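You operate a simulated robot arm through the tools that you are given. There is no shell and no other tool. Be economical: measure what you need, move in short steps, check, and stop when the job is done.

Carry out the task below with a simulated robot arm. There is one attempt and no reset: what you move stays moved.

JOB
Refill the humidifier from the water beaker and set its dial to 3.
Fine: pour all of the water in, put the beaker back and seat the tank lid before turning the dial. Set down upright: water beaker.
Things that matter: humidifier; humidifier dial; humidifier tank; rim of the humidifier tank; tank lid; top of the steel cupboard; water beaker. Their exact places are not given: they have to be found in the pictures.

It is judged by the outcome, as a careful person would: the job done as asked, and still so three seconds after it is handed in. It fails if anything else is knocked over, pushed out of place, dropped, spilled or broken. Lids that push on must go on centred and level and be pressed home; caps that screw on are set level and turned clockwise until they are tight.

ROBOT AND FRAMES
A 6-joint arm with a two-finger gripper on a trunk, on a base that drives. Base frame: it is fixed to the floor where the robot stands at the start and does not move with it; the origin is under the middle of the robot, x ahead of it, y to its left, z up. Readings come in m, rad, newtons and seconds.
With the tool pointing down near the work surface it reaches from about 0.3 to 0.74 m from the robot's upright axis, wherever it stands. Its first joint turns from -2.897 to 2.897 rad. Places, roughly: humidifier [0.5, -0.1, 1]; humidifier dial [0.4, -0.1, 0.9]; humidifier tank [0.5, -0.1, 1]; rim of the humidifier tank [0.5, -0.1, 1.1]; top of the steel cupboard [0.6, -0.3, 0.8]; water beaker (8x8x15 cm) [0.5, -0.3, 0.9]. Payload 1.57 kg.
The TCP is the grasp point between the finger pads, 0.021 m short of the fingertips. In the tool frame z runs along the fingers and y along their closing line. Largest opening 0.07 m; the body of the gripper starts 0.05 m behind the TCP.
Orientation is that of the tool frame in the base frame, as a unit quaternion [x, y, z, w]. With the fingers straight down and closing along the base's y, the tool's x points along the base's -x, its y along +y and its z along -z.

CONTROLS
- The arm moves only by the tool play_rows. Its argument "motion" is a list of rows, each a list of 7 numbers: the turn, a rotation vector about the tool's x, y, z in rad, then the shift along the tool's x, y, z in m, then the opening, from 0 (shut) to 1 (fully open). In form: [[wx, wy, wz, x, y, z, grip], ...]. A call has 1 to 20 rows; each row is the pose to reach, as a shift and turn from the pose commanded when the call began, along the tool's axes at that moment. A row lasts 0.2 s, in which the tool goes at most 0.05 m and 0.15 rad; a call with a longer step from one row to the next is refused whole, and so is a gripper value outside its range. A pose out of reach is approached as far as the arm can. The call stops where the force on the tool passes 50 N (or 10 N more than at its start, if that is more) or the arm is blocked; 0.2 s more then pass. Each finger halts on what it meets, pressing with about 30 N; the grip force reading is that of the motor and also rises with nothing between the fingers. The clock runs only during rows and for 0.2 s after the last one: add rows that repeat a pose to give the fingers time. It gives the time, the measured TCP pose, the force on the tool (base axes), the opening and the grip force at its end, in the units of the frame above (readings bear some noise), with the torque about the TCP (base axes, N m) and any sound that the robot's microphone picked up.
- Cameras (640 x 400 px; columns grow to the right, rows downward): "scene" is now at [0.016, 0.1135, 1.4942]; the picture's right is [-0.48, -0.88, 0.00], its down [-0.56, 0.31, -0.77] and it looks along [0.68, -0.37, -0.63] (base axes); focal length 260 px, centre (320, 200). "wrist" rides on the gripper at [0.079, 0.004, -0.081] in the tool frame; the picture's right is [-0.05, 1.00, 0.00], its down [-0.67, -0.04, -0.74] and it looks along [-0.74, -0.04, 0.67] (tool axes); focal length 256 px, centre (320, 200).
- snapshot(camera): a new picture of that camera. No time passes.
- drive_base(legs): drives the robot by 1 to 6 legs, each [ahead, left, turn to the left] in m, m and rad, along the robot's own axes; the way and the turn of a leg run together, so that a leg with both is an arc; at most 1.5 m and 3.142 rad a leg. The arm and the cameras ride along, it lands a little off, and it stops where it bumps. It gives what a move gives.
- aim_head(pan, tilt): turns the head with the scene camera to pan (to the left, within 2.705 rad either way) and tilt (down, from -0.506 to 1.204), counted from straight ahead of the robot. It gives what a move gives.
- pixel_to_xyz(camera, pixels): for up to 12 pixels [column, row] of the newest picture of that camera ("zoom" is the newest enlarged one), the place [x, y, z] in the base frame of the surface seen there, good to about 0.003 m. No time passes.
- inspect(camera, box): a new picture of the part [left, top, right, bottom] of that camera's present view, enlarged. No time passes.
- finish_job(): hands the job in; it is judged then, once.

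Keep the steps short. Do not move on a guess: measure, check each grasp and each placing, and mend mistakes. In all there are 80 turns and 48 pictures (those below and enlarged ones count). Leave the gripper open and the arm clear of the work at the hand-in unless told otherwise, and finish with a single line.

The tools are called after "Emit:" as name(argument=value, ...) on one line, values as JSON. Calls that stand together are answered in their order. play_rows: Moves the arm, as the interface text tells. Its arguments: {"type":"object","properties":{"motion":{"type":"array","items":{"type":"array","items":{"type":"number"}}}},"required":["motion"]} The other tools are called the same way: drive_base (legs) drives the base; aim_head (pan, tilt) turns the head that bears the scene camera; snapshot (camera) takes a picture; pixel_to_xyz (camera, pixels) gives the place of the surface under pixels of a picture; inspect (camera, box) takes an enlarged picture of a part of a camera's view; finish_job () hands the job in.

At the start:

```text
time: 0.0
tcp_pos: [0.3338, -0.225, 1.2898]
ee_rot: [0.0, 1.0, 0.0, 0.0]
contact_force: [-0.8, -0.7, 0.1]
wrist_torque: [0.0, 0.02, -0.04]
grip_width: 0.0701
grip_force: 0.0
robot x, y, heading: [-0.0031, 0.0013, -0.002]
head pan, tilt: [-0.504, 0.688]
```

scene: 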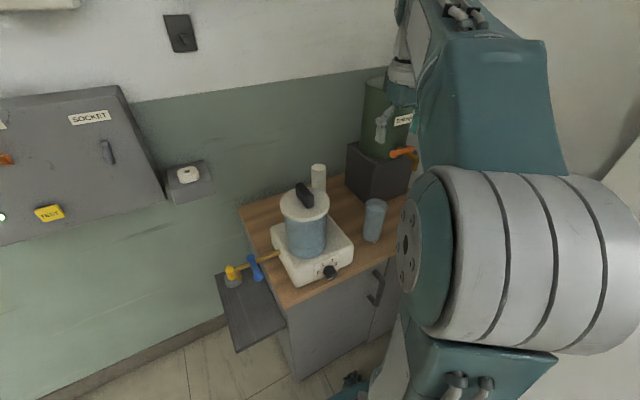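
wrist: 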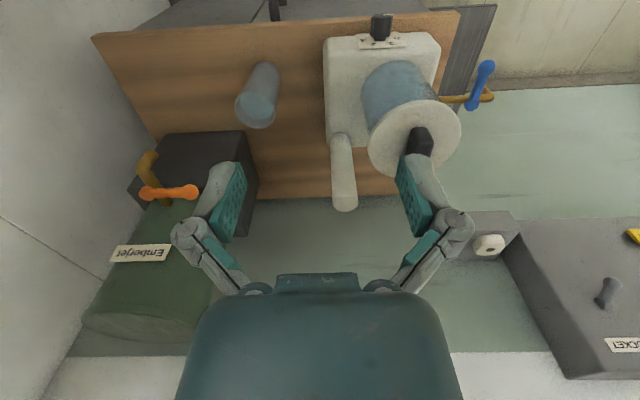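

I see the humidifier with its lid (black knob) at about (305,215), the dial at (330,272) and the beaker at (374,220). I'll enlarge the view and measure.

Emit:
inspect(camera="scene", box=[220, 140, 420, 300])

Emit:
inspect(camera="wrist", box=[220, 0, 500, 220])

Emit:
pixel_to_xyz(camera="scene", pixels=[[304, 194], [285, 205], [325, 210], [305, 213], [303, 240], [330, 271], [374, 203], [372, 237], [318, 168], [350, 270], [300, 283], [345, 235]])

```text
2.50 times, centred on (320, 220) of scene
```

zoom: 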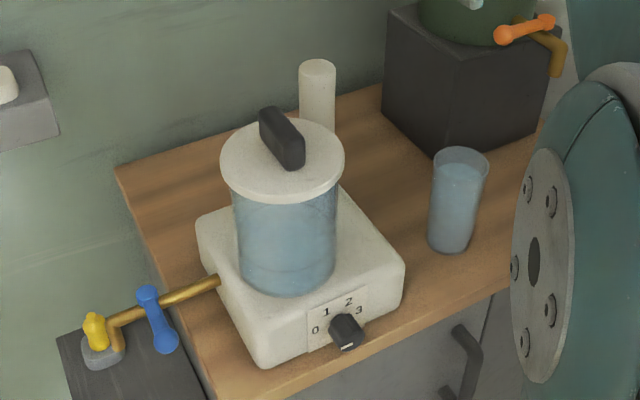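

```text
1.82 times, centred on (360, 110) of wrist
```

zoom: 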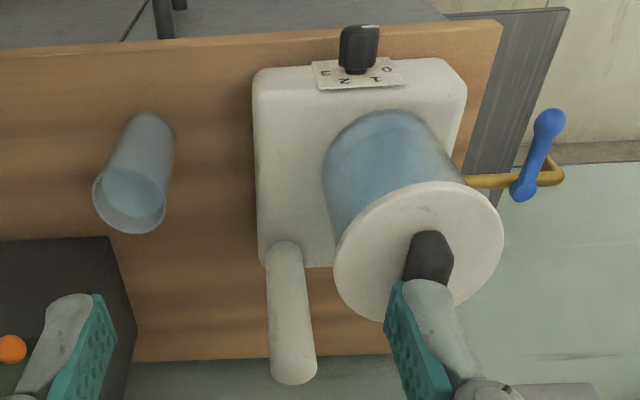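

```text
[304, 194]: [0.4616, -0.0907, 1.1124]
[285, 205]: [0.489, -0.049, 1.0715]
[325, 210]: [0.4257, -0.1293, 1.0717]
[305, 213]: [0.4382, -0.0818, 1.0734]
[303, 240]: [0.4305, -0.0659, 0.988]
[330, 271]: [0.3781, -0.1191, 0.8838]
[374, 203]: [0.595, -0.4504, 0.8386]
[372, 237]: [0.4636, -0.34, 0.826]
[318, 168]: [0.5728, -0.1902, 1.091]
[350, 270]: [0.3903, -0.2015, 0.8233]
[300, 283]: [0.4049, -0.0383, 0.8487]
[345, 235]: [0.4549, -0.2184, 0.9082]
```

I need the beaker's rim and base sizes, plus the lid and knob edges. I'll measure them in the current zoom (wrist).

Emit:
pixel_to_xyz(camera="zoom", pixels=[[94, 190], [166, 200], [130, 232], [135, 170], [130, 205], [150, 115], [173, 150], [108, 155], [140, 190], [200, 150], [120, 300], [430, 240]])

Emit:
pixel_to_xyz(camera="wrist", pixels=[[368, 140], [461, 130], [415, 102], [400, 178], [425, 130], [410, 150], [381, 20], [370, 40], [343, 200], [338, 140], [330, 45], [436, 45]])

Emit:
inspect(camera="scene", box=[300, 240, 360, 290])

```text
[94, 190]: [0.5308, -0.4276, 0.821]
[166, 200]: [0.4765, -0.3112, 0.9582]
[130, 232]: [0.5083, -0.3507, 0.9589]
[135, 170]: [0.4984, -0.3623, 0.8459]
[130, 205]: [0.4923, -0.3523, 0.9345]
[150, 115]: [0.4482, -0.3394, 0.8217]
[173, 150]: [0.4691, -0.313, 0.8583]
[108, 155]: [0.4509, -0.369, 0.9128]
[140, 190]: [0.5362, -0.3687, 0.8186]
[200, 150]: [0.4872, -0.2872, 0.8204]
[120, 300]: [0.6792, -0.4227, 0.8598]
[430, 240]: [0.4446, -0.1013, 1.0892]
```

```text
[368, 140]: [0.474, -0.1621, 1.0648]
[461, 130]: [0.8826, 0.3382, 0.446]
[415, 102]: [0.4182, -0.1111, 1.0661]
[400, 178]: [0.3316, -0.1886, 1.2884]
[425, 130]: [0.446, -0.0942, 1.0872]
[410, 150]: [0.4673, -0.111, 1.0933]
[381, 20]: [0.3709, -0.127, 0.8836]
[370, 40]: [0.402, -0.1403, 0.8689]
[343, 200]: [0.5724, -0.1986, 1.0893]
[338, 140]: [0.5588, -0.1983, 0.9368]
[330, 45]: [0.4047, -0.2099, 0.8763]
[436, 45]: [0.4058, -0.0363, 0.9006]
```

```text
8.00 times, centred on (330, 265) of scene
```

zoom: 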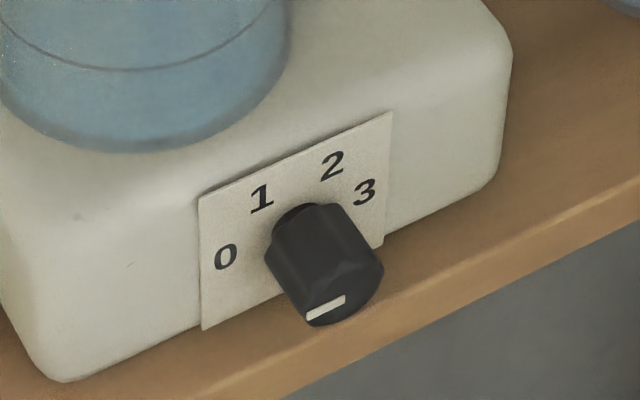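

Beaker rim is near z 0.96 and lid top near 1.072. Next I'll map the free space on the cupboard top and the knob shape for the lid.

Emit:
pixel_to_xyz(camera="wrist", pixels=[[248, 132], [165, 133], [256, 190], [150, 115], [110, 45], [300, 30], [310, 190], [290, 185], [300, 140], [180, 60], [215, 110], [455, 30]])

Emit:
inspect(camera="scene", box=[275, 150, 335, 230])

Emit:
pixel_to_xyz(camera="scene", pixels=[[299, 185], [311, 203], [303, 183], [313, 200], [280, 225], [329, 225], [305, 186], [309, 193], [300, 190], [307, 203], [370, 199], [382, 203]])

```text
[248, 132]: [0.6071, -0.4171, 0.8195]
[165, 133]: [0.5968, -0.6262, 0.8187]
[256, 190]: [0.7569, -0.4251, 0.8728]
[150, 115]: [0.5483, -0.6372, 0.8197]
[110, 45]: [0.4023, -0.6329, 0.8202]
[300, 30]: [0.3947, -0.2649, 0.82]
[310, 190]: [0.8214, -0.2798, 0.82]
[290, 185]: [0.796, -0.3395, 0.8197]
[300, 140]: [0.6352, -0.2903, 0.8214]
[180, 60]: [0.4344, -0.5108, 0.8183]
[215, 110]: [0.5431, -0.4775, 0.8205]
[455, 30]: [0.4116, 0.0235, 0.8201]
```

```text
5.00 times, centred on (305, 190) of scene
```

zoom: 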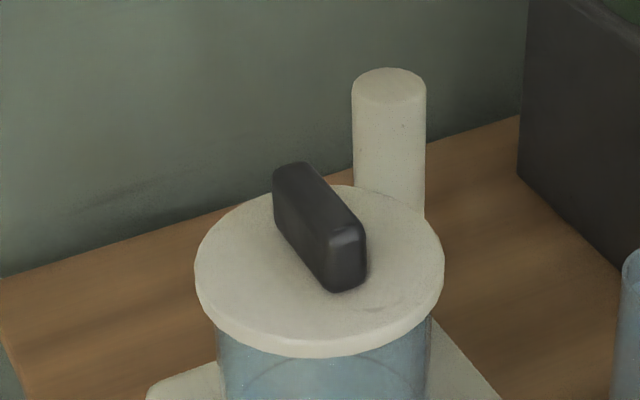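

```text
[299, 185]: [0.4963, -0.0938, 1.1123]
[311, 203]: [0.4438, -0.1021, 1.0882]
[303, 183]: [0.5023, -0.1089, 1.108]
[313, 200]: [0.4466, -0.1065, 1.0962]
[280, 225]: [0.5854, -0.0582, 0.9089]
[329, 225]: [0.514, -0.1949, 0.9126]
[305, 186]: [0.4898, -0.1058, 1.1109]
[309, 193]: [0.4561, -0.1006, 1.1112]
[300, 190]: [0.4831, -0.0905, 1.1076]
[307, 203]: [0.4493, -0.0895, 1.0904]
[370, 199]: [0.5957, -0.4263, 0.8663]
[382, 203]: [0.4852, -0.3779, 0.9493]
```

The knob is a slab running along x: centre (0.473, -0.099), y from -0.090 to -0.108, top at z 1.112. The cupboard top is at 0.82 with free room around (0.46, -0.49). I'll move above the knob with the fingers open.

Emit:
play_rows(motion=[[0, 0, 0, -0.035, 0.032, 0, 1], [0, 0, 0, -0.07, 0.063, 0, 1], [0, 0, 0, -0.105, 0.095, 0.01, 1], [0, 0, 0, -0.139, 0.126, 0.03, 1], [0, 0, 0, -0.139, 0.126, 0.07, 1], [0, 0, 0, -0.139, 0.126, 0.11, 1], [0, 0, 0, -0.139, 0.126, 0.11, 1]])

Emit:
snapshot(camera="wrist")

Emit:
snapshot(camera="scene")

```text
refused: row 4 steps farther than a row can; nothing moved
```

```text
41 pictures are left
```

wrist: 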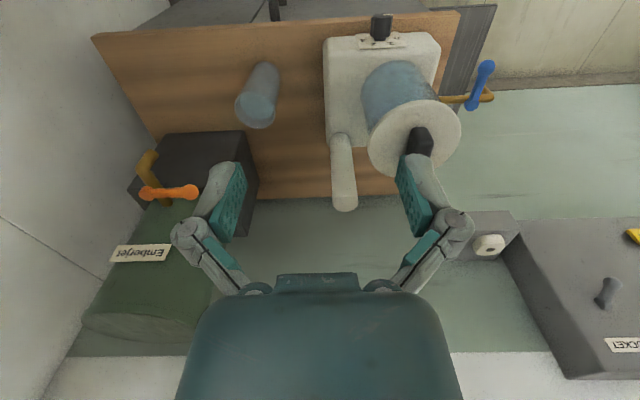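

```text
40 pictures are left
```

scene: 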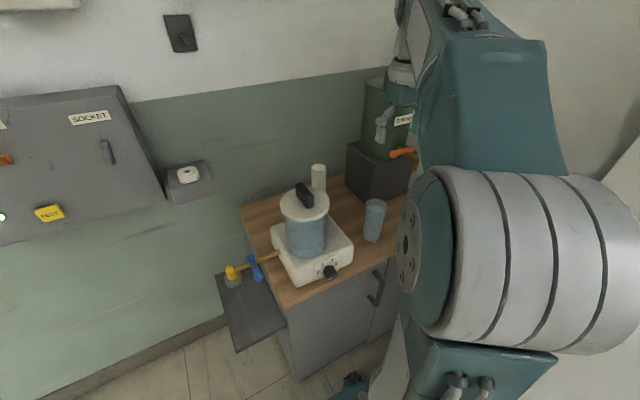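

One row was too long, so the call was refused. I'll send the same move in smaller steps.

Emit:
play_rows(motion=[[0, 0, 0, -0.033, 0.03, 0, 1], [0, 0, 0, -0.066, 0.06, 0, 1], [0, 0, 0, -0.099, 0.09, 0, 1], [0, 0, 0, -0.12, 0.109, 0.02, 1], [0, 0, 0, -0.139, 0.126, 0.04, 1], [0, 0, 0, -0.139, 0.126, 0.075, 1], [0, 0, 0, -0.139, 0.126, 0.11, 1], [0, 0, 0, -0.139, 0.126, 0.11, 1]])

Emit:
snapshot(camera="wrist")

```text
time: 1.8
tcp_pos: [0.4719, -0.0982, 1.1786]
ee_rot: [0.0, 1.0, 0.001, 0.0]
contact_force: [0.4, -0.2, -0.6]
wrist_torque: [-0.01, 0.01, 0.01]
grip_width: 0.0698
grip_force: 0.0
robot x, y, heading: [-0.0016, 0.0016, -0.003]
head pan, tilt: [-0.504, 0.688]
```

```text
39 pictures are left
```

wrist: 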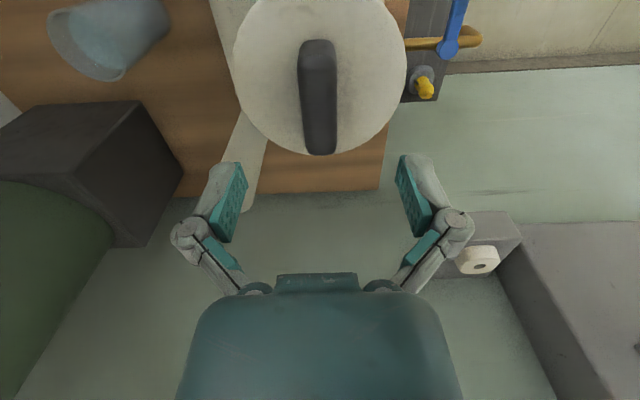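

The wrist view shows the lid from above, with the knob in line with the tool. I'll measure the lid edges and knob precisely.

Emit:
pixel_to_xyz(camera="wrist", pixels=[[237, 80], [402, 80], [318, 45], [320, 145], [302, 80], [334, 80], [285, 140], [365, 140], [275, 20], [375, 20], [345, 100], [290, 100]])

```text
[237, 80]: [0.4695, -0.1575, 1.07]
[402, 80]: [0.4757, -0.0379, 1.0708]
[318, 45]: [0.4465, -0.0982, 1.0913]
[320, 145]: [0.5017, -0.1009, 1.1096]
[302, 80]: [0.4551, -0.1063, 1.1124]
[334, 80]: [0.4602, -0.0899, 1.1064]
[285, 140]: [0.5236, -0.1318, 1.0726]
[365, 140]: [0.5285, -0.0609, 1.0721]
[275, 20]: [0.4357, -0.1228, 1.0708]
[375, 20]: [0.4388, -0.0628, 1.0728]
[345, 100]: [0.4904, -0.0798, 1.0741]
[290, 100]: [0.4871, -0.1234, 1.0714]
```

Lid centre is about (0.474, -0.098) and the tool is over it. I'll descend to z 1.097 and close.

Emit:
play_rows(motion=[[0, 0, 0, -0.002, 0, 0.04, 1], [0, 0, 0, -0.002, 0, 0.07, 1], [0, 0, 0, -0.002, 0, 0.081, 1], [0, 0, 0, -0.002, 0, 0.081, 1], [0, 0, 0, -0.002, 0, 0.081, 0.2], [0, 0, 0, -0.002, 0, 0.081, 0.0], [0, 0, 0, -0.002, 0, 0.081, 0.0], [0, 0, 0, -0.002, 0, 0.081, 0.0]])

```text
time: 3.6
tcp_pos: [0.4734, -0.0987, 1.098]
ee_rot: [0.0, 1.0, -0.001, 0.001]
contact_force: [1.9, -0.3, 9.6]
wrist_torque: [0.0, -0.05, 0.01]
grip_width: 0.023
grip_force: 30.1
robot x, y, heading: [-0.0004, -0.002, 0.0]
head pan, tilt: [-0.504, 0.688]
```

The knob is held at width 0.023. I'll lift straight up slowly.

Emit:
play_rows(motion=[[0, 0, 0, 0, 0, -0.01, 0], [0, 0, 0, 0, 0, -0.025, 0], [0, 0, 0, 0, 0, -0.05, 0], [0, 0, 0, 0, 0, -0.08, 0], [0, 0, 0, 0, 0, -0.08, 0]])

Emit:
snapshot(camera="scene")

```text
time: 4.8
tcp_pos: [0.4752, -0.0974, 1.1786]
ee_rot: [0.0, 1.0, -0.001, 0.0]
contact_force: [0.7, -0.5, -0.3]
wrist_torque: [0.0, 0.01, -0.05]
grip_width: 0.0
grip_force: 28.6
robot x, y, heading: [-0.0007, -0.0021, -0.002]
head pan, tilt: [-0.504, 0.688]
```

```text
38 pictures are left
```

scene: 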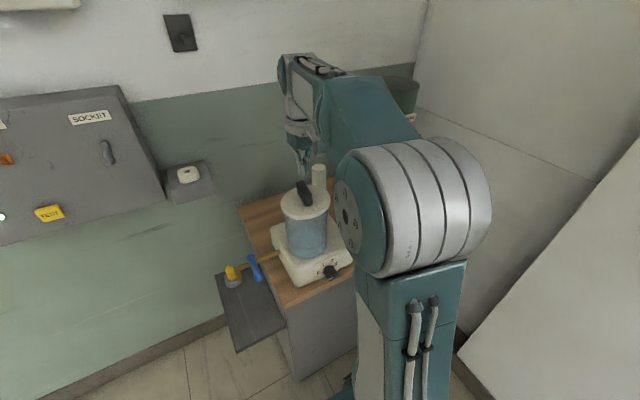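

The fingers came up empty, so the knob slipped out. I'll look at whether the lid moved.

Emit:
snapshot(camera="wrist")

Emit:
inspect(camera="scene", box=[270, 170, 340, 270])

Emit:
pixel_to_xyz(camera="wrist", pixels=[[237, 80], [402, 80], [302, 80], [320, 80], [332, 80], [320, 145], [320, 60], [365, 140], [275, 20], [375, 20]])

```text
37 pictures are left
```

wrist: 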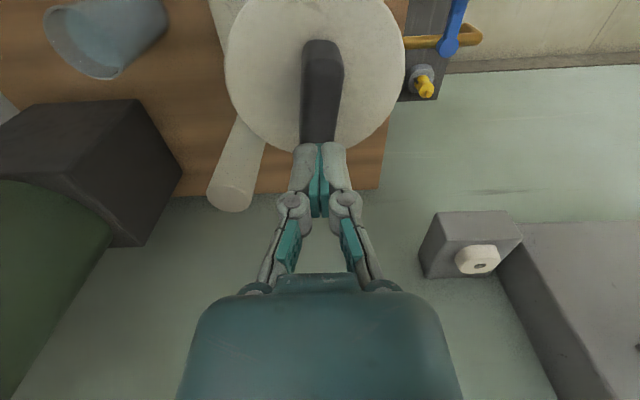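

```text
4.00 times, centred on (305, 220) of scene
```

zoom: 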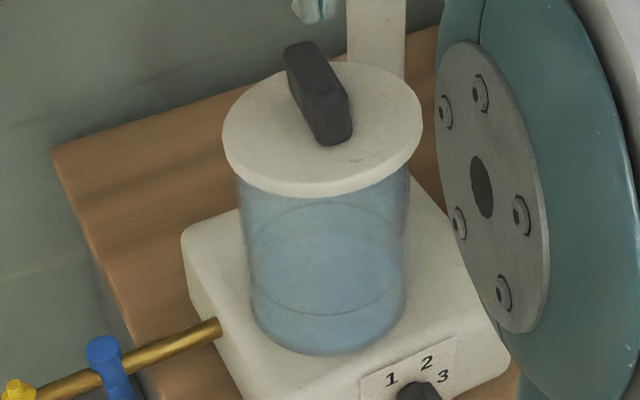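

```text
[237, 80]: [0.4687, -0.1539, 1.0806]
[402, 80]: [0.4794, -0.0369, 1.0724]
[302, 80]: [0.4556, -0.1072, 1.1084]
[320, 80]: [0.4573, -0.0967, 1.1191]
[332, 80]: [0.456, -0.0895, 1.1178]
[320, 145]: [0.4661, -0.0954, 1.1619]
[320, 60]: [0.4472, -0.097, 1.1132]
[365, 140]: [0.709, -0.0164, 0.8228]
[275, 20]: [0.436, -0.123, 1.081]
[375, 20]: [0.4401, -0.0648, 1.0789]
```

The lid rose about 8 mm and then slipped out, so it is a push-on lid that is partly loosened. I'll re-grasp at z 1.104 and lift more slowly.

Emit:
play_rows(motion=[[0, 0, 0, 0, 0, 0, 0.5], [0, 0, 0, 0, 0, 0, 1], [0, 0, 0, 0, 0, 0, 1], [0, 0, 0, 0, 0, 0.04, 1], [0, 0, 0, 0, 0, 0.065, 1], [0, 0, 0, 0, 0, 0.075, 1], [0, 0, 0, 0, 0, 0.075, 1], [0, 0, 0, 0, 0, 0.075, 0.3], [0, 0, 0, 0, 0, 0.075, 0], [0, 0, 0, 0, 0, 0.075, 0], [0, 0, 0, 0, 0, 0.075, 0]])

```text
time: 7.2
tcp_pos: [0.4763, -0.0988, 1.1055]
ee_rot: [0.0, 1.0, -0.001, 0.001]
contact_force: [2.6, -0.1, 13.1]
wrist_torque: [0.01, -0.04, -0.22]
grip_width: 0.0233
grip_force: 29.8
robot x, y, heading: [-0.0002, -0.0003, 0.002]
head pan, tilt: [-0.504, 0.688]
```

Width is 0.023 again, with 13 N of upward push. I'll look at the grasp before lifting.

Emit:
inspect(camera="wrist", box=[220, 20, 420, 220])

Emit:
inspect(camera="scene", box=[270, 150, 340, 220])

```text
2.00 times, centred on (320, 120) of wrist
```

zoom: 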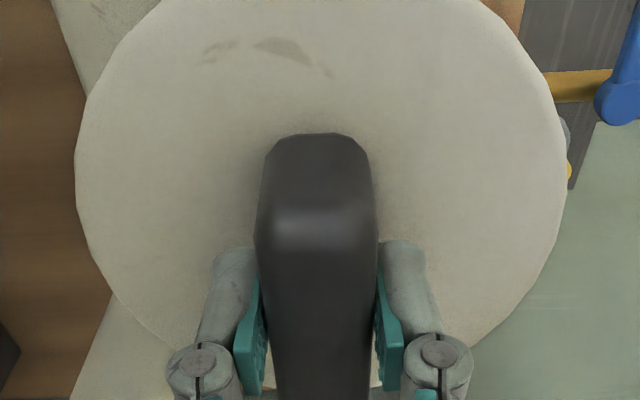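

```text
5.71 times, centred on (305, 185) of scene
```

zoom: 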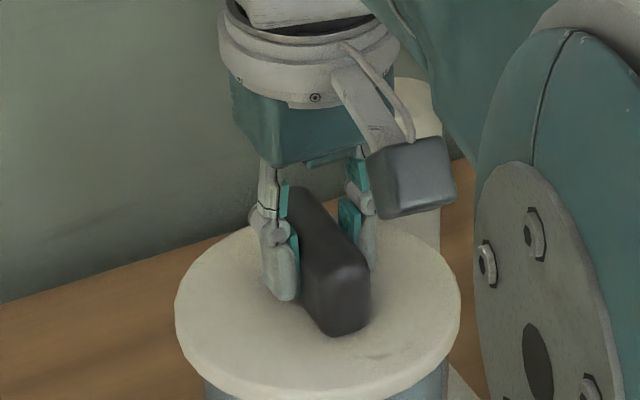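

The fingers are well down on the knob. I'll pull slowly, 2 mm per row.

Emit:
play_rows(motion=[[0, 0, 0, 0, 0, -0.002, 0], [0, 0, 0, 0, 0, -0.004, 0], [0, 0, 0, 0, 0, -0.006, 0], [0, 0, 0, 0, 0, -0.008, 0], [0, 0, 0, 0, 0, -0.01, 0]])

```text
time: 8.4
tcp_pos: [0.4745, -0.0978, 1.113]
ee_rot: [0.0, 1.0, 0.0, -0.001]
contact_force: [3.0, -2.2, -2.3]
wrist_torque: [-0.13, -0.17, 0.01]
grip_width: 0.0231
grip_force: 29.6
robot x, y, heading: [-0.0013, 0.0022, 0.002]
head pan, tilt: [-0.504, 0.688]
```

Force is only about -2 N, consistent with the lid's weight, and it is still gripped. I'll keep lifting.

Emit:
play_rows(motion=[[0, 0, 0, 0, 0, -0.004, 0], [0, 0, 0, 0, 0, -0.01, 0], [0, 0, 0, 0, 0, -0.018, 0], [0, 0, 0, 0, 0, -0.028, 0], [0, 0, 0, 0, 0, -0.04, 0], [0, 0, 0, 0, 0, -0.06, 0], [0, 0, 0, 0, 0, -0.06, 0]])

Emit:
inspect(camera="scene", box=[250, 130, 370, 270])

```text
time: 10.0
tcp_pos: [0.4743, -0.0992, 1.1737]
ee_rot: [0.0, 1.0, 0.0, -0.001]
contact_force: [-0.7, -0.1, -1.3]
wrist_torque: [-0.06, -0.02, 0.01]
grip_width: 0.023
grip_force: 30.4
robot x, y, heading: [-0.0028, 0.0008, 0.0]
head pan, tilt: [-0.504, 0.688]
```

```text
2.86 times, centred on (310, 200) of scene
```

zoom: 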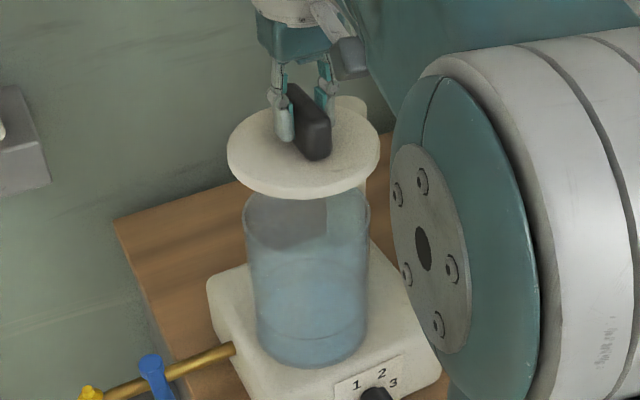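

The lid is off, hanging level. I'll carry it over at a safe height to above (0.455, -0.49).

Emit:
play_rows(motion=[[0, 0, 0, 0, 0, -0.03, 0], [0, 0, 0, 0.002, -0.04, -0.03, 0], [0, 0, 0, 0.004, -0.08, -0.03, 0], [0, 0, 0, 0.006, -0.12, -0.03, 0], [0, 0, 0, 0.008, -0.16, -0.03, 0], [0, 0, 0, 0.01, -0.2, -0.03, 0], [0, 0, 0, 0.012, -0.24, -0.03, 0], [0, 0, 0, 0.014, -0.28, -0.03, 0], [0, 0, 0, 0.016, -0.32, -0.03, 0], [0, 0, 0, 0.018, -0.36, -0.03, 0], [0, 0, 0, 0.019, -0.39, -0.03, 0], [0, 0, 0, 0.019, -0.39, 0.01, 0], [0, 0, 0, 0.019, -0.39, 0.05, 0], [0, 0, 0, 0.019, -0.39, 0.09, 0], [0, 0, 0, 0.019, -0.39, 0.13, 0], [0, 0, 0, 0.019, -0.39, 0.17, 0], [0, 0, 0, 0.019, -0.39, 0.21, 0], [0, 0, 0, 0.019, -0.39, 0.24, 0], [0, 0, 0, 0.019, -0.39, 0.26, 0], [0, 0, 0, 0.019, -0.39, 0.26, 0]])

Emit:
snapshot(camera="wrist")

Emit:
snapshot(camera="scene")

```text
time: 14.2
tcp_pos: [0.4553, -0.4903, 0.9119]
ee_rot: [0.0, 1.0, 0.0, 0.0]
contact_force: [-0.8, 0.0, -0.1]
wrist_torque: [-0.03, -0.03, 0.01]
grip_width: 0.023
grip_force: 29.7
out of reach, approached as far as the arm can: row 10, 11, 12
robot x, y, heading: [0.0037, 0.0032, -0.001]
head pan, tilt: [-0.504, 0.688]
```

```text
32 pictures are left
```

wrist: 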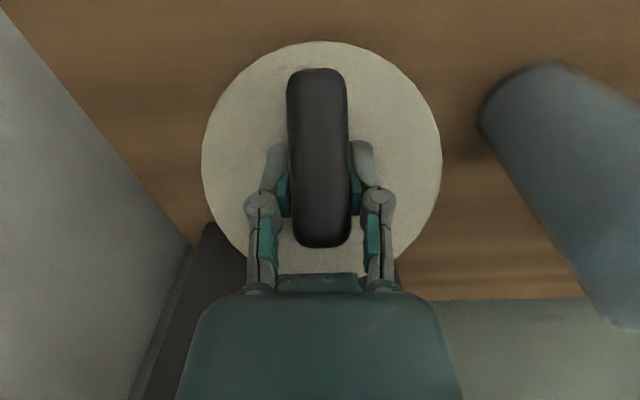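

```text
31 pictures are left
```

scene: 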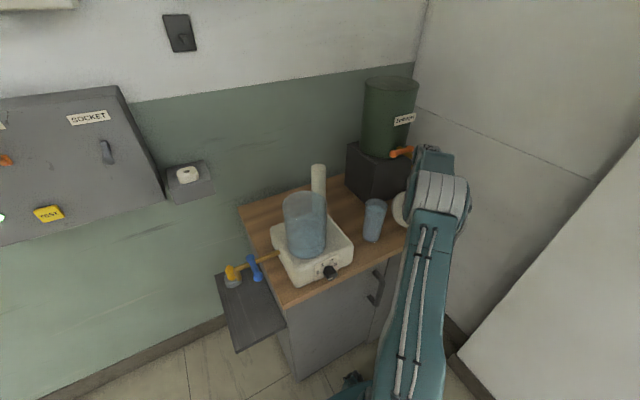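

The lid hangs over clear wood, away from the beaker and the block. I'll lower it slowly to contact.

Emit:
play_rows(motion=[[0, 0, 0, 0, 0, 0.015, 0], [0, 0, 0, 0, 0, 0.028, 0], [0, 0, 0, 0, 0, 0.034, 0], [0, 0, 0, 0, 0, 0.038, 0], [0, 0, 0, 0, 0, 0.041, 0], [0, 0, 0, 0, 0, 0.044, 0]])

Emit:
inspect(camera="scene", box=[340, 160, 460, 260])

```text
time: 15.6
tcp_pos: [0.4563, -0.4887, 0.8749]
ee_rot: [-0.001, 1.0, -0.004, 0.003]
contact_force: [14.4, 1.1, 38.3]
wrist_torque: [0.04, 0.11, -0.05]
grip_width: 0.0238
grip_force: 30.2
robot x, y, heading: [-0.0017, 0.0007, 0.0]
head pan, tilt: [-0.504, 0.688]
```

```text
4.00 times, centred on (400, 210) of scene
```

zoom: 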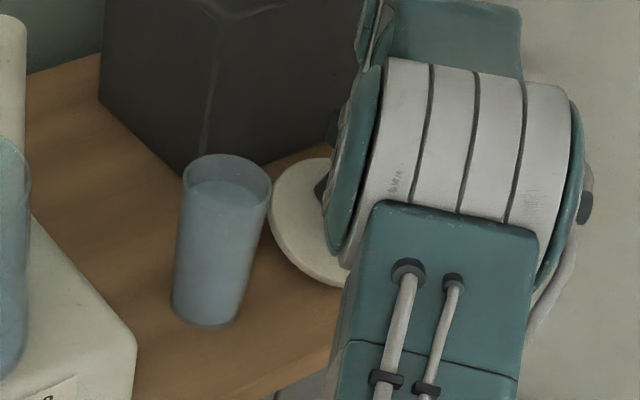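

The lid is on the wood at TCP z 0.875. I'll ease off the pressure, open, and rise.

Emit:
play_rows(motion=[[0, 0, 0, 0, 0, -0.005, 0], [0, 0, 0, 0, 0, -0.006, 0.5], [0, 0, 0, 0, 0, -0.006, 1], [0, 0, 0, 0, 0, -0.006, 1], [0, 0, 0, 0, 0, -0.03, 1], [0, 0, 0, 0, 0, -0.07, 1], [0, 0, 0, 0, 0, -0.11, 1], [0, 0, 0, 0, 0, -0.15, 1], [0, 0, 0, 0, 0, -0.15, 1]])

Emit:
snapshot(camera="wrist")

```text
time: 17.6
tcp_pos: [0.4542, -0.4906, 1.0184]
ee_rot: [-0.001, 1.0, 0.0, -0.001]
contact_force: [0.7, -0.4, -0.1]
wrist_torque: [-0.02, 0.01, -0.01]
grip_width: 0.07
grip_force: 0.1
robot x, y, heading: [0.0015, 0.0003, 0.0]
head pan, tilt: [-0.504, 0.688]
```

```text
29 pictures are left
```

wrist: 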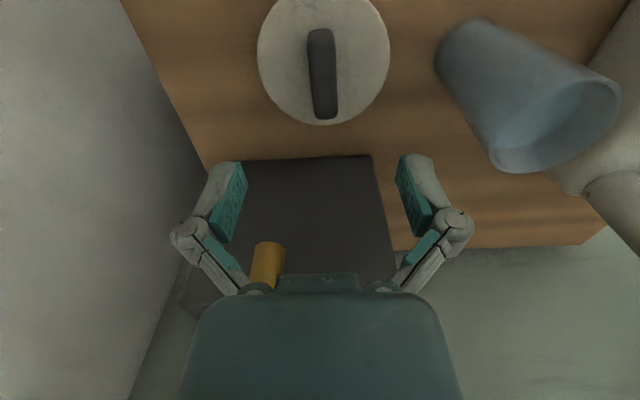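

The lid is resting flat. Now I'll measure the beaker's outline and the lid's resting pose from here.

Emit:
pixel_to_xyz(camera="wrist", pixels=[[490, 160], [617, 95], [520, 172], [435, 65], [505, 28], [470, 110], [550, 60], [445, 45], [310, 35], [333, 112], [262, 60], [386, 60]])

Emit:
inspect(camera="wrist", box=[400, 0, 640, 190])

```text
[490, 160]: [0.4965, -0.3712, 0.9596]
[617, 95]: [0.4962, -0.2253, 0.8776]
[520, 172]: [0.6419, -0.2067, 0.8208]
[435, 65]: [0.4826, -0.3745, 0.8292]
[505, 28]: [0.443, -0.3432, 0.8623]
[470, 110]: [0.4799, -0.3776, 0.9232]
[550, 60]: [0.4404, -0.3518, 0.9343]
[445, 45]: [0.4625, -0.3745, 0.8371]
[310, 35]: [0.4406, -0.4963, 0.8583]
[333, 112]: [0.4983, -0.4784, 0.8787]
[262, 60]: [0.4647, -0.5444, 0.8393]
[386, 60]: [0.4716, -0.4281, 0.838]
```

```text
2.11 times, centred on (520, 95) of wrist
```

zoom: 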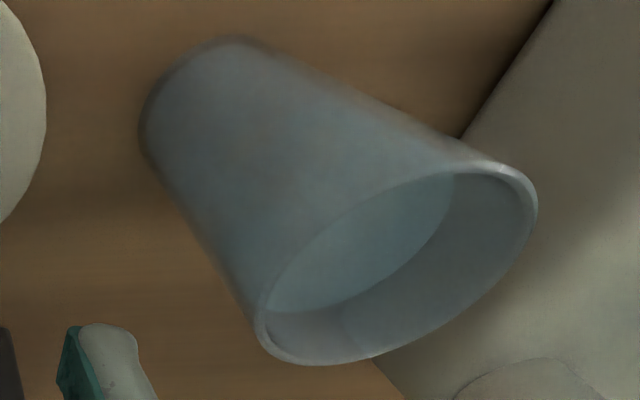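

The beaker is about 0.065 across, centred near (0.475, -0.344), so it fits the 0.07 opening. I'll go to a pre-grasp in front of it with the tool pitched to 25° below horizontal, high and clear first.

Emit:
play_rows(motion=[[0, 0, 0, 0.012, 0.018, -0.02, 1], [0, -0.142, 0, 0.024, 0.036, -0.04, 1], [0, -0.284, 0, 0.036, 0.054, -0.06, 1], [0, -0.426, 0, 0.048, 0.072, -0.08, 1], [0, -0.568, 0, 0.06, 0.091, -0.08, 1], [0, -0.71, 0, 0.072, 0.11, -0.08, 1], [0, -0.85, 0, 0.084, 0.13, -0.08, 1], [0, -0.992, 0, 0.094, 0.146, -0.08, 1], [0, -1.134, 0, 0.094, 0.146, -0.08, 1], [0, -1.134, 0, 0.094, 0.146, -0.08, 1]])

Emit:
snapshot(camera="scene")

```text
time: 19.8
tcp_pos: [0.3607, -0.3425, 1.1005]
ee_rot: [0.0, 0.843, 0.0, 0.538]
contact_force: [0.7, 1.0, -0.3]
wrist_torque: [0.02, 0.01, -0.02]
grip_width: 0.07
grip_force: 0.0
robot x, y, heading: [0.001, -0.0011, -0.0]
head pan, tilt: [-0.504, 0.688]
```

```text
27 pictures are left
```

scene: 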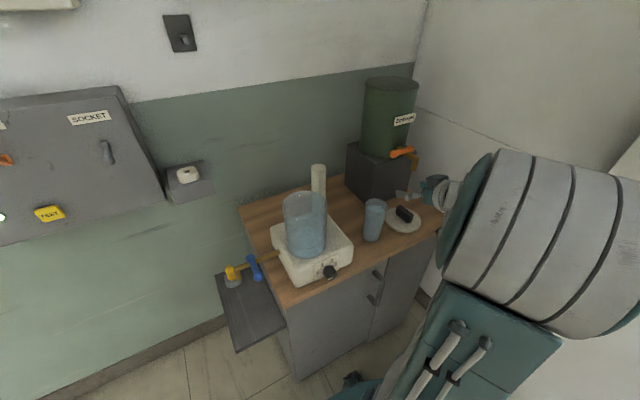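

The pitch is right. I'll lower straight down in front of the beaker to z 0.89, then take a wrist view.

Emit:
play_rows(motion=[[0, 0, 0, 0.038, -0.0005, 0.0178, 1], [0, 0, 0, 0.076, -0.001, 0.0355, 1], [0, 0, 0, 0.114, -0.0015, 0.0533, 1], [0, 0, 0, 0.152, -0.0015, 0.071, 1], [0, 0, 0, 0.19, -0.0015, 0.0888, 1], [0, 0, 0, 0.19, -0.0015, 0.0888, 1]])

Emit:
snapshot(camera="wrist")

```text
time: 21.2
tcp_pos: [0.3605, -0.3446, 0.8891]
ee_rot: [-0.001, 0.844, 0.001, 0.537]
contact_force: [0.6, -0.2, 0.5]
wrist_torque: [0.0, -0.02, -0.04]
grip_width: 0.0699
grip_force: 0.0
robot x, y, heading: [-0.0002, -0.0004, 0.002]
head pan, tilt: [-0.504, 0.688]
```

```text
26 pictures are left
```

wrist: 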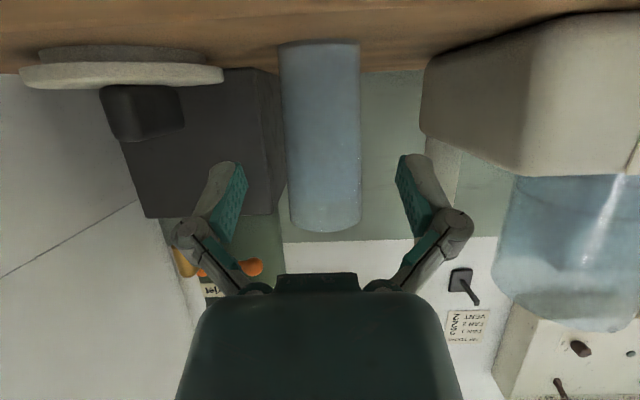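

The beaker is nearly centred (columns 280–360). I'll measure its sides to align.

Emit:
pixel_to_xyz(camera="wrist", pixels=[[284, 80], [357, 80], [288, 140], [358, 140], [320, 100], [292, 200], [359, 200], [324, 230], [320, 140], [324, 200], [282, 60], [358, 60]])

```text
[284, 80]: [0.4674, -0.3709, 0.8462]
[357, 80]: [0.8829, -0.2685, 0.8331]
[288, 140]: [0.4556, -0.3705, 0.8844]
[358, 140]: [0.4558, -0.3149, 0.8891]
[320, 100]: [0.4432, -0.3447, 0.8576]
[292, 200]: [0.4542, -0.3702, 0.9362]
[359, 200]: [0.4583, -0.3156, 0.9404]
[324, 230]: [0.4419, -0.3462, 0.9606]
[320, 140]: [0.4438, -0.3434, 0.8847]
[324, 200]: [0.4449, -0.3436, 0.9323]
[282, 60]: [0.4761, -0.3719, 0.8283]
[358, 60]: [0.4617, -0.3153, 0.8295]
```

Beaker axis is at about y -0.343, x 0.475, and the tool is at y -0.3446. I'll advance horizontally along x so the beaker is between the pads, without closing yet.

Emit:
play_rows(motion=[[0, 0, 0, -0.0121, 0.0015, 0.0258, 1], [0, 0, 0, -0.0241, 0.0015, 0.0517, 1], [0, 0, 0, -0.0362, 0.0015, 0.0775, 1], [0, 0, 0, -0.0482, 0.0015, 0.1033, 1], [0, 0, 0, -0.0482, 0.0015, 0.1033, 1]])

Emit:
snapshot(camera="wrist")

```text
time: 22.4
tcp_pos: [0.4748, -0.3432, 0.888]
ee_rot: [0.0, 0.844, 0.001, 0.537]
contact_force: [0.5, 0.1, -0.2]
wrist_torque: [-0.02, 0.02, 0.0]
grip_width: 0.0703
grip_force: 0.0
robot x, y, heading: [0.0006, -0.0004, 0.002]
head pan, tilt: [-0.504, 0.688]
```

```text
25 pictures are left
```

wrist: 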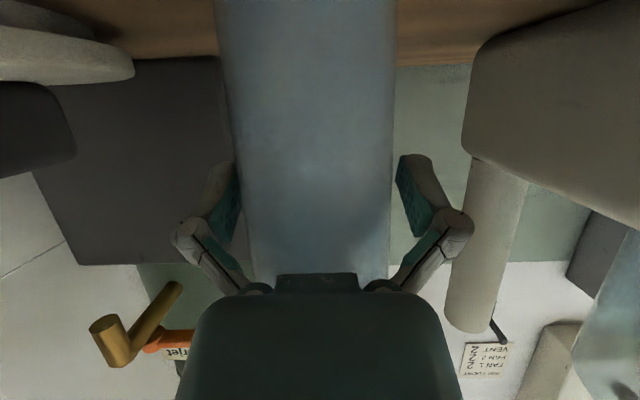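

The beaker stands between the pads untouched. Closing now.

Emit:
play_rows(motion=[[0, 0, 0, 0, 0, 0, 0.9], [0, 0, 0, 0, 0, 0, 0.7], [0, 0, 0, 0, 0, 0, 0.4], [0, 0, 0, 0, 0, 0, 0], [0, 0, 0, 0, 0, 0, 0], [0, 0, 0, 0, 0, 0, 0]])

```text
time: 23.8
tcp_pos: [0.4747, -0.3424, 0.8889]
ee_rot: [0.0, 0.843, 0.001, 0.537]
contact_force: [0.1, -3.0, 4.3]
wrist_torque: [-0.09, 0.0, -0.03]
grip_width: 0.0653
grip_force: 29.9
robot x, y, heading: [0.0029, -0.0002, 0.001]
head pan, tilt: [-0.504, 0.688]
```

Gripped at 0.0653 width. I'll lift slowly by 6 cm and check.

Emit:
play_rows(motion=[[0, 0, 0, -0.0045, 0, -0.0021, 0], [0, 0, 0, -0.0136, 0, -0.0063, 0], [0, 0, 0, -0.0272, 0, -0.0127, 0], [0, 0, 0, -0.0408, 0, -0.019, 0], [0, 0, 0, -0.0544, 0, -0.0254, 0], [0, 0, 0, -0.0544, 0, -0.0254, 0]])

Emit:
snapshot(camera="wrist")

Emit:
inspect(camera="scene", box=[260, 140, 460, 280])

```text
time: 25.2
tcp_pos: [0.4756, -0.3434, 0.9493]
ee_rot: [0.0, 0.844, 0.0, 0.537]
contact_force: [0.2, -0.7, -3.5]
wrist_torque: [0.02, 0.02, 0.01]
grip_width: 0.0653
grip_force: 29.9
robot x, y, heading: [0.0028, -0.0021, 0.0]
head pan, tilt: [-0.504, 0.688]
```

```text
24 pictures are left
```

wrist: 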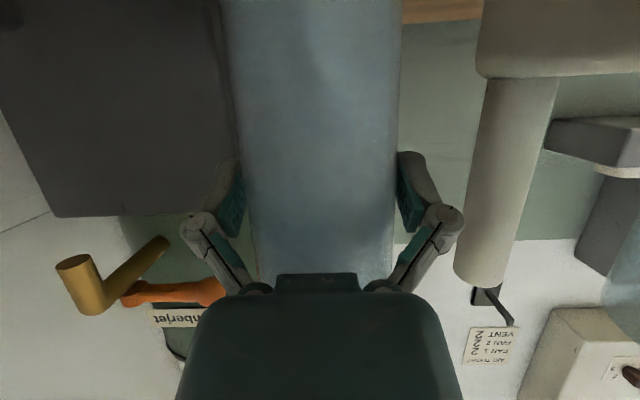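

```text
2.86 times, centred on (360, 210) of scene
```

zoom: 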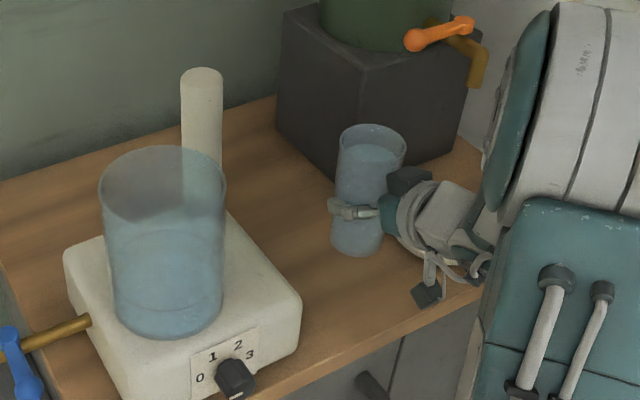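

The beaker hangs upright with weight 3.5 N. I'll measure the tank rim in this zoom: the left edge is near (102,190), right (224,185), front (163,218) and back (163,148).

Emit:
pixel_to_xyz(camera="zoom", pixels=[[104, 195], [223, 195], [165, 222], [140, 218], [200, 212], [165, 147], [130, 155], [340, 140], [404, 150], [370, 158], [201, 75], [165, 240]])

```text
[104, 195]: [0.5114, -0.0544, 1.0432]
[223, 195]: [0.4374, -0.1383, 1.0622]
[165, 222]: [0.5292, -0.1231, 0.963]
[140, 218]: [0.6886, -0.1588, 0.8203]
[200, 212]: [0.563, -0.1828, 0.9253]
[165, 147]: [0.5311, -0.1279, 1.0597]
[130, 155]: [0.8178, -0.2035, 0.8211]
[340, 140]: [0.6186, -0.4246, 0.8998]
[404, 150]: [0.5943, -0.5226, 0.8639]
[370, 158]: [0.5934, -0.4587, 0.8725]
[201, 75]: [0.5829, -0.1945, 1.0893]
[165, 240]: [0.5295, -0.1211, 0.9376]
```

Tank rim is at z ≈ 1.061, centre (0.474, -0.098), outer radius about 0.054. Next I'll raise the beaker upright to z 1.20 and bring it to y -0.22, beside and above the tank.

Emit:
play_rows(motion=[[0, 0, 0, -0.018, 0, -0.0084, 0], [0, 0, 0, -0.045, 0, -0.021, 0], [0, 0, 0, -0.075, 0, -0.035, 0], [0, 0, 0, -0.105, 0, -0.049, 0], [0, 0, 0, -0.135, 0, -0.063, 0], [0, 0, 0, -0.165, 0, -0.077, 0], [0, 0, 0, -0.195, 0, -0.091, 0], [0, 0, 0, -0.216, 0, -0.101, 0], [0, 0, 0, -0.2265, 0.01, -0.1058, 0], [0, 0, 0, -0.2265, 0.035, -0.1058, 0], [0, 0, 0, -0.2265, 0.065, -0.1058, 0], [0, 0, 0, -0.2265, 0.095, -0.1058, 0], [0, 0, 0, -0.2265, 0.115, -0.1058, 0], [0, 0, 0, -0.2265, 0.1234, -0.1058, 0], [0, 0, 0, -0.2265, 0.1234, -0.1058, 0]])

Emit:
inspect(camera="scene", box=[240, 100, 440, 280])

```text
time: 28.4
tcp_pos: [0.475, -0.2187, 1.1984]
ee_rot: [0.0, 0.844, 0.0, 0.536]
contact_force: [0.4, 0.8, -3.3]
wrist_torque: [0.01, 0.03, -0.03]
grip_width: 0.0651
grip_force: 29.9
robot x, y, heading: [-0.0005, 0.0011, -0.002]
head pan, tilt: [-0.504, 0.688]
```

```text
2.22 times, centred on (340, 190) of scene
```

zoom: 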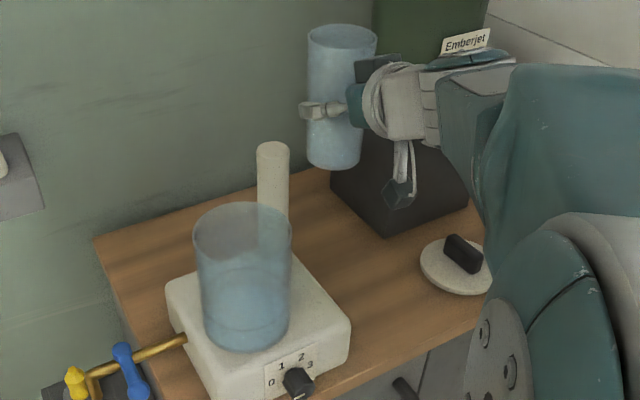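

Upright at (0.475, -0.219, 1.198). I'll begin tilting the mouth toward +y so the lip comes over the tank at y ≈ -0.118, and stop at 0.75 rad to check.

Emit:
play_rows(motion=[[0.0423, 0, -0.0906, 0.0181, 0.012, 0.0085, 0], [0.0846, 0, -0.1812, 0.0362, 0.024, 0.0169, 0], [0.1269, 0, -0.2718, 0.0498, 0.037, 0.0233, 0], [0.148, 0, -0.317, 0.0544, 0.0447, 0.0254, 0], [0.169, 0, -0.362, 0.0598, 0.042, 0.0279, 0], [0.19, 0, -0.408, 0.0656, 0.0392, 0.0306, 0], [0.2115, 0, -0.453, 0.0698, 0.037, 0.0326, 0], [0.2327, 0, -0.498, 0.0736, 0.0346, 0.0343, 0], [0.2538, 0, -0.5436, 0.0761, 0.0326, 0.0355, 0], [0.275, 0, -0.589, 0.0782, 0.0307, 0.0365, 0], [0.2961, 0, -0.6342, 0.0797, 0.029, 0.0372, 0], [0.3173, 0, -0.6795, 0.0808, 0.0274, 0.0377, 0], [0.3173, 0, -0.6795, 0.0808, 0.0274, 0.0377, 0], [0.3173, 0, -0.6795, 0.0808, 0.0274, 0.0377, 0]])

Emit:
inspect(camera="scene", box=[240, 100, 440, 280])

```text
time: 31.4
tcp_pos: [0.455, -0.2213, 1.1758]
ee_rot: [-0.199, 0.787, -0.305, 0.498]
contact_force: [-0.1, 0.1, -3.3]
wrist_torque: [0.03, 0.02, 0.0]
grip_width: 0.0652
grip_force: 30.2
out of reach, approached as far as the arm can: row 8, 9, 10, 11, 12, 13, 14
robot x, y, heading: [-0.0005, -0.0003, 0.003]
head pan, tilt: [-0.504, 0.688]
```

```text
2.22 times, centred on (340, 190) of scene
```

zoom: 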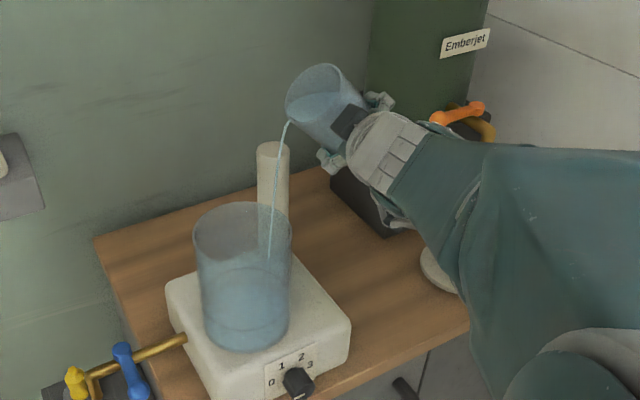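

Rows 8 on were out of reach, so the lip is not where I planned, and water has started flowing. No time passes while I check, so I'll find where the stream lands before moving.

Emit:
pixel_to_xyz(camera="zoom", pixels=[[289, 122], [280, 150], [276, 180], [274, 200], [271, 225], [269, 245], [268, 255], [205, 235], [290, 235], [250, 205]])

Emit:
inspect(camera="scene", box=[290, 120, 370, 240])

```text
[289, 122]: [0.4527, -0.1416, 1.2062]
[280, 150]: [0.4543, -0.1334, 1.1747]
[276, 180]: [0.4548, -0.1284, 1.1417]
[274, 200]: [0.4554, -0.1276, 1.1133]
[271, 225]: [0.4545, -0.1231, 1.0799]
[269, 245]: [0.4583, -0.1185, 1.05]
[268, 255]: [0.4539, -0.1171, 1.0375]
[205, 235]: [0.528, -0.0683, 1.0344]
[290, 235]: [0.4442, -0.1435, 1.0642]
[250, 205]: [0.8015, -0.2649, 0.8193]
```

```text
3.33 times, centred on (330, 180) of scene
```

zoom: 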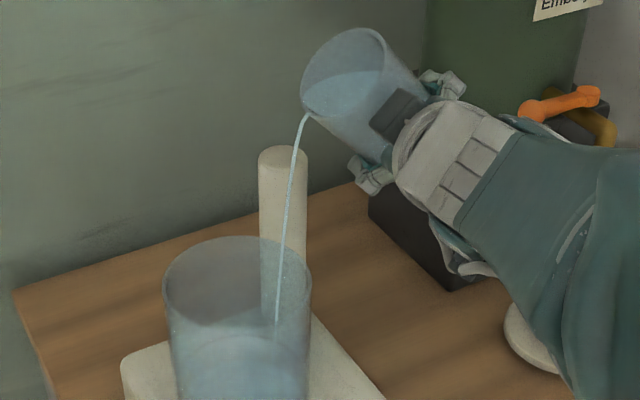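

The stream crosses the rim height at (0.455, -0.12), inside the tank, so nothing is spilled. The arm is too close to the trunk for this pose. I'll untilt now while moving toward +y and up, so the last drips still fall in the tank.

Emit:
play_rows(motion=[[-0.0423, 0, 0.0906, -0.0321, -0.0065, -0.015, 0], [-0.0846, 0, 0.1812, -0.0567, -0.0097, -0.021, 0], [-0.1269, 0, 0.2718, -0.0695, -0.0095, -0.0269, 0], [-0.1692, 0, 0.3624, -0.0695, -0.0095, -0.0269, 0]])

Emit:
inspect(camera="scene", box=[240, 100, 440, 280])

```text
time: 32.4
tcp_pos: [0.4594, -0.1775, 1.2374]
ee_rot: [-0.093, 0.831, -0.147, 0.529]
contact_force: [-0.3, 0.1, -3.6]
wrist_torque: [-0.01, 0.0, -0.04]
grip_width: 0.0653
grip_force: 30.0
robot x, y, heading: [0.0037, 0.0015, -0.001]
head pan, tilt: [-0.504, 0.688]
```

```text
2.22 times, centred on (340, 190) of scene
```

zoom: 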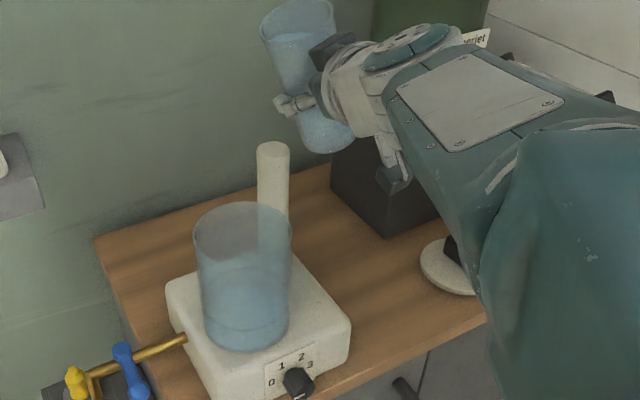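

Flow stopped and the wood looks dry. I'll bring the beaker upright and clear of the tank, then back the base up 0.17 m to get room for the pour.

Emit:
play_rows(motion=[[-0.05, 0, 0.105, 0.0051, -0.0157, 0.0024, 0], [-0.1, 0, 0.21, 0.0102, -0.0313, 0.0048, 0], [-0.1464, 0, 0.3135, 0.0154, -0.047, 0.0072, 0], [-0.1464, 0, 0.3135, 0.0154, -0.047, 0.0072, 0]])

Emit:
drive_base(legs=[[-0.17, 0, 0]])

Emit:
snapshot(camera="scene")

```text
time: 33.4
tcp_pos: [0.4585, -0.229, 1.237]
ee_rot: [-0.001, 0.843, -0.002, 0.538]
contact_force: [0.6, -0.2, -3.4]
wrist_torque: [0.0, 0.01, 0.01]
grip_width: 0.0651
grip_force: 30.5
robot x, y, heading: [0.0014, 0.0016, -0.001]
head pan, tilt: [-0.504, 0.688]
```

```text
time: 34.9
tcp_pos: [0.2879, -0.2282, 1.2363]
ee_rot: [-0.001, 0.843, -0.002, 0.537]
contact_force: [0.5, 0.0, -2.8]
wrist_torque: [-0.03, -0.01, 0.02]
grip_width: 0.0654
grip_force: 30.1
robot x, y, heading: [-0.1726, 0.0013, -0.003]
head pan, tilt: [-0.504, 0.688]
```

```text
18 pictures are left
```

scene: 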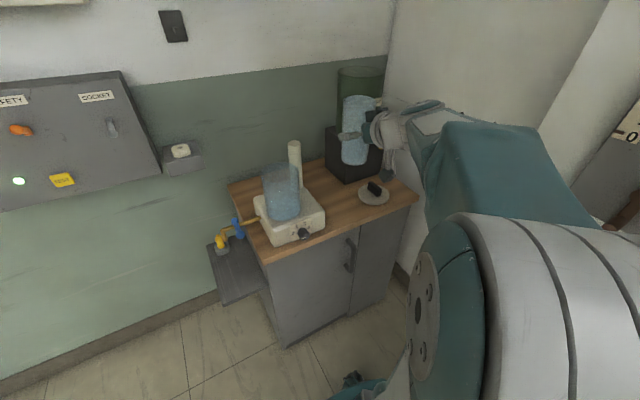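

The base is back at x -0.173. I'll extend forward to x 0.475 and pitch the tool to horizontal; the beaker leans back 25°, below the flow angle of about 0.7 rad.

Emit:
play_rows(motion=[[0, 0, 0, -0.0132, 0, 0.0282, 0], [0, 0, 0, -0.0264, 0, 0.0565, 0], [0, -0.08, 0, -0.0396, 0, 0.0847, 0], [0, -0.17, 0, -0.0527, 0, 0.1129, 0], [0, -0.26, 0, -0.0659, 0, 0.1412, 0], [0, -0.35, 0, -0.0791, 0, 0.1694, 0], [0, -0.436, 0, -0.0791, 0, 0.1694, 0], [0, -0.436, 0, -0.0791, 0, 0.1694, 0]])

```text
time: 36.7
tcp_pos: [0.4751, -0.2294, 1.2368]
ee_rot: [0.0, 0.708, -0.002, 0.707]
contact_force: [0.2, -0.2, -3.6]
wrist_torque: [-0.01, 0.06, 0.01]
grip_width: 0.0653
grip_force: 29.8
robot x, y, heading: [-0.1705, 0.0023, -0.004]
head pan, tilt: [-0.504, 0.688]
```

The tool is horizontal and reached cleanly. Now I'll roll about the tool axis to 0.6 rad, just under the flow angle, with the lip over the tank, and check reach.

Emit:
play_rows(motion=[[0, 0, -0.12, 0.01, 0.01, 0.005, 0], [0, 0, -0.24, 0.02, 0.022, 0.01, 0], [0, 0, -0.36, 0.032, 0.034, 0.015, 0], [0, 0, -0.48, 0.045, 0.045, 0.02, 0], [0, 0, -0.6, 0.0568, 0.0554, 0.02, 0]])

Emit:
inspect(camera="scene", box=[220, 60, 420, 260])

```text
time: 37.9
tcp_pos: [0.5016, -0.1984, 1.2081]
ee_rot: [-0.215, 0.682, -0.199, 0.671]
contact_force: [-0.1, 0.6, -4.5]
wrist_torque: [0.02, 0.05, -0.02]
grip_width: 0.0651
grip_force: 29.4
out of reach, approached as far as the arm can: row 4, 5
robot x, y, heading: [-0.168, -0.0012, -0.005]
head pan, tilt: [-0.504, 0.688]
```

```text
2.00 times, centred on (320, 160) of scene
```

zoom: 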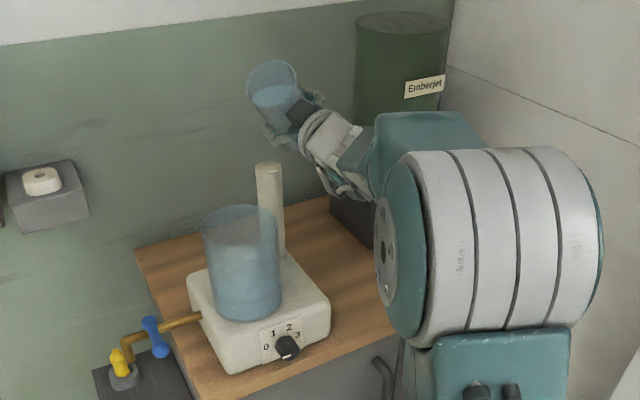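

Reach clips again once it rolls this way near y -0.19, which looks like a wrist limit. No water flowed. I'll unroll, carry the beaker upright over to the left of the tank, and pour from there in the opposite direction.

Emit:
play_rows(motion=[[0, 0, 0.12, -0.0083, -0.0057, 0, 0], [0, 0, 0.24, -0.0165, -0.0113, 0, 0], [0, 0, 0.36, -0.0248, -0.017, 0, 0], [0, 0, 0.48, -0.0248, -0.017, 0, 0], [0, 0, 0.6, -0.0248, -0.017, 0, 0], [0, 0, 0.6, -0.0474, 0.016, 0, 0], [0, 0, 0.6, -0.07, 0.049, 0, 0], [0, 0, 0.6, -0.0926, 0.082, 0, 0], [0, 0, 0.6, -0.1152, 0.115, 0, 0], [0, 0, 0.6, -0.1322, 0.1398, 0, 0], [0, 0, 0.6, -0.1322, 0.1398, 0, 0]])

```text
time: 40.3
tcp_pos: [0.4988, -0.0392, 1.2398]
ee_rot: [-0.01, 0.711, 0.006, 0.704]
contact_force: [-0.8, -0.2, -3.0]
wrist_torque: [0.0, 0.05, -0.02]
grip_width: 0.0651
grip_force: 29.7
out of reach, approached as far as the arm can: row 9, 10, 11
robot x, y, heading: [-0.1716, 0.0024, -0.002]
head pan, tilt: [-0.504, 0.688]
```

Clipped again at y -0.039 even when upright, which fits a wrist limit that relaxes when rolling the other way (mouth toward -y). The beaker is now left of the tank centre, so I'll test that roll to 0.55 rad, still below the flow angle.

Emit:
play_rows(motion=[[0, 0, 0.12, 0, 0, 0, 0], [0, 0, 0.24, 0.005, 0.005, 0, 0], [0, 0, 0.36, 0.02, 0.01, -0.002, 0], [0, 0, 0.48, 0.035, 0.015, -0.004, 0], [0, 0, 0.55, 0.05, 0.017, -0.004, 0]])

```text
time: 41.5
tcp_pos: [0.4949, -0.0492, 1.1961]
ee_rot: [0.184, 0.686, 0.198, 0.675]
contact_force: [-0.8, 0.0, -3.4]
wrist_torque: [-0.01, 0.03, -0.02]
grip_width: 0.0655
grip_force: 30.1
out of reach, approached as far as the arm can: row 1, 2, 3, 4, 5
robot x, y, heading: [-0.1728, -0.0012, -0.007]
head pan, tilt: [-0.504, 0.688]
```

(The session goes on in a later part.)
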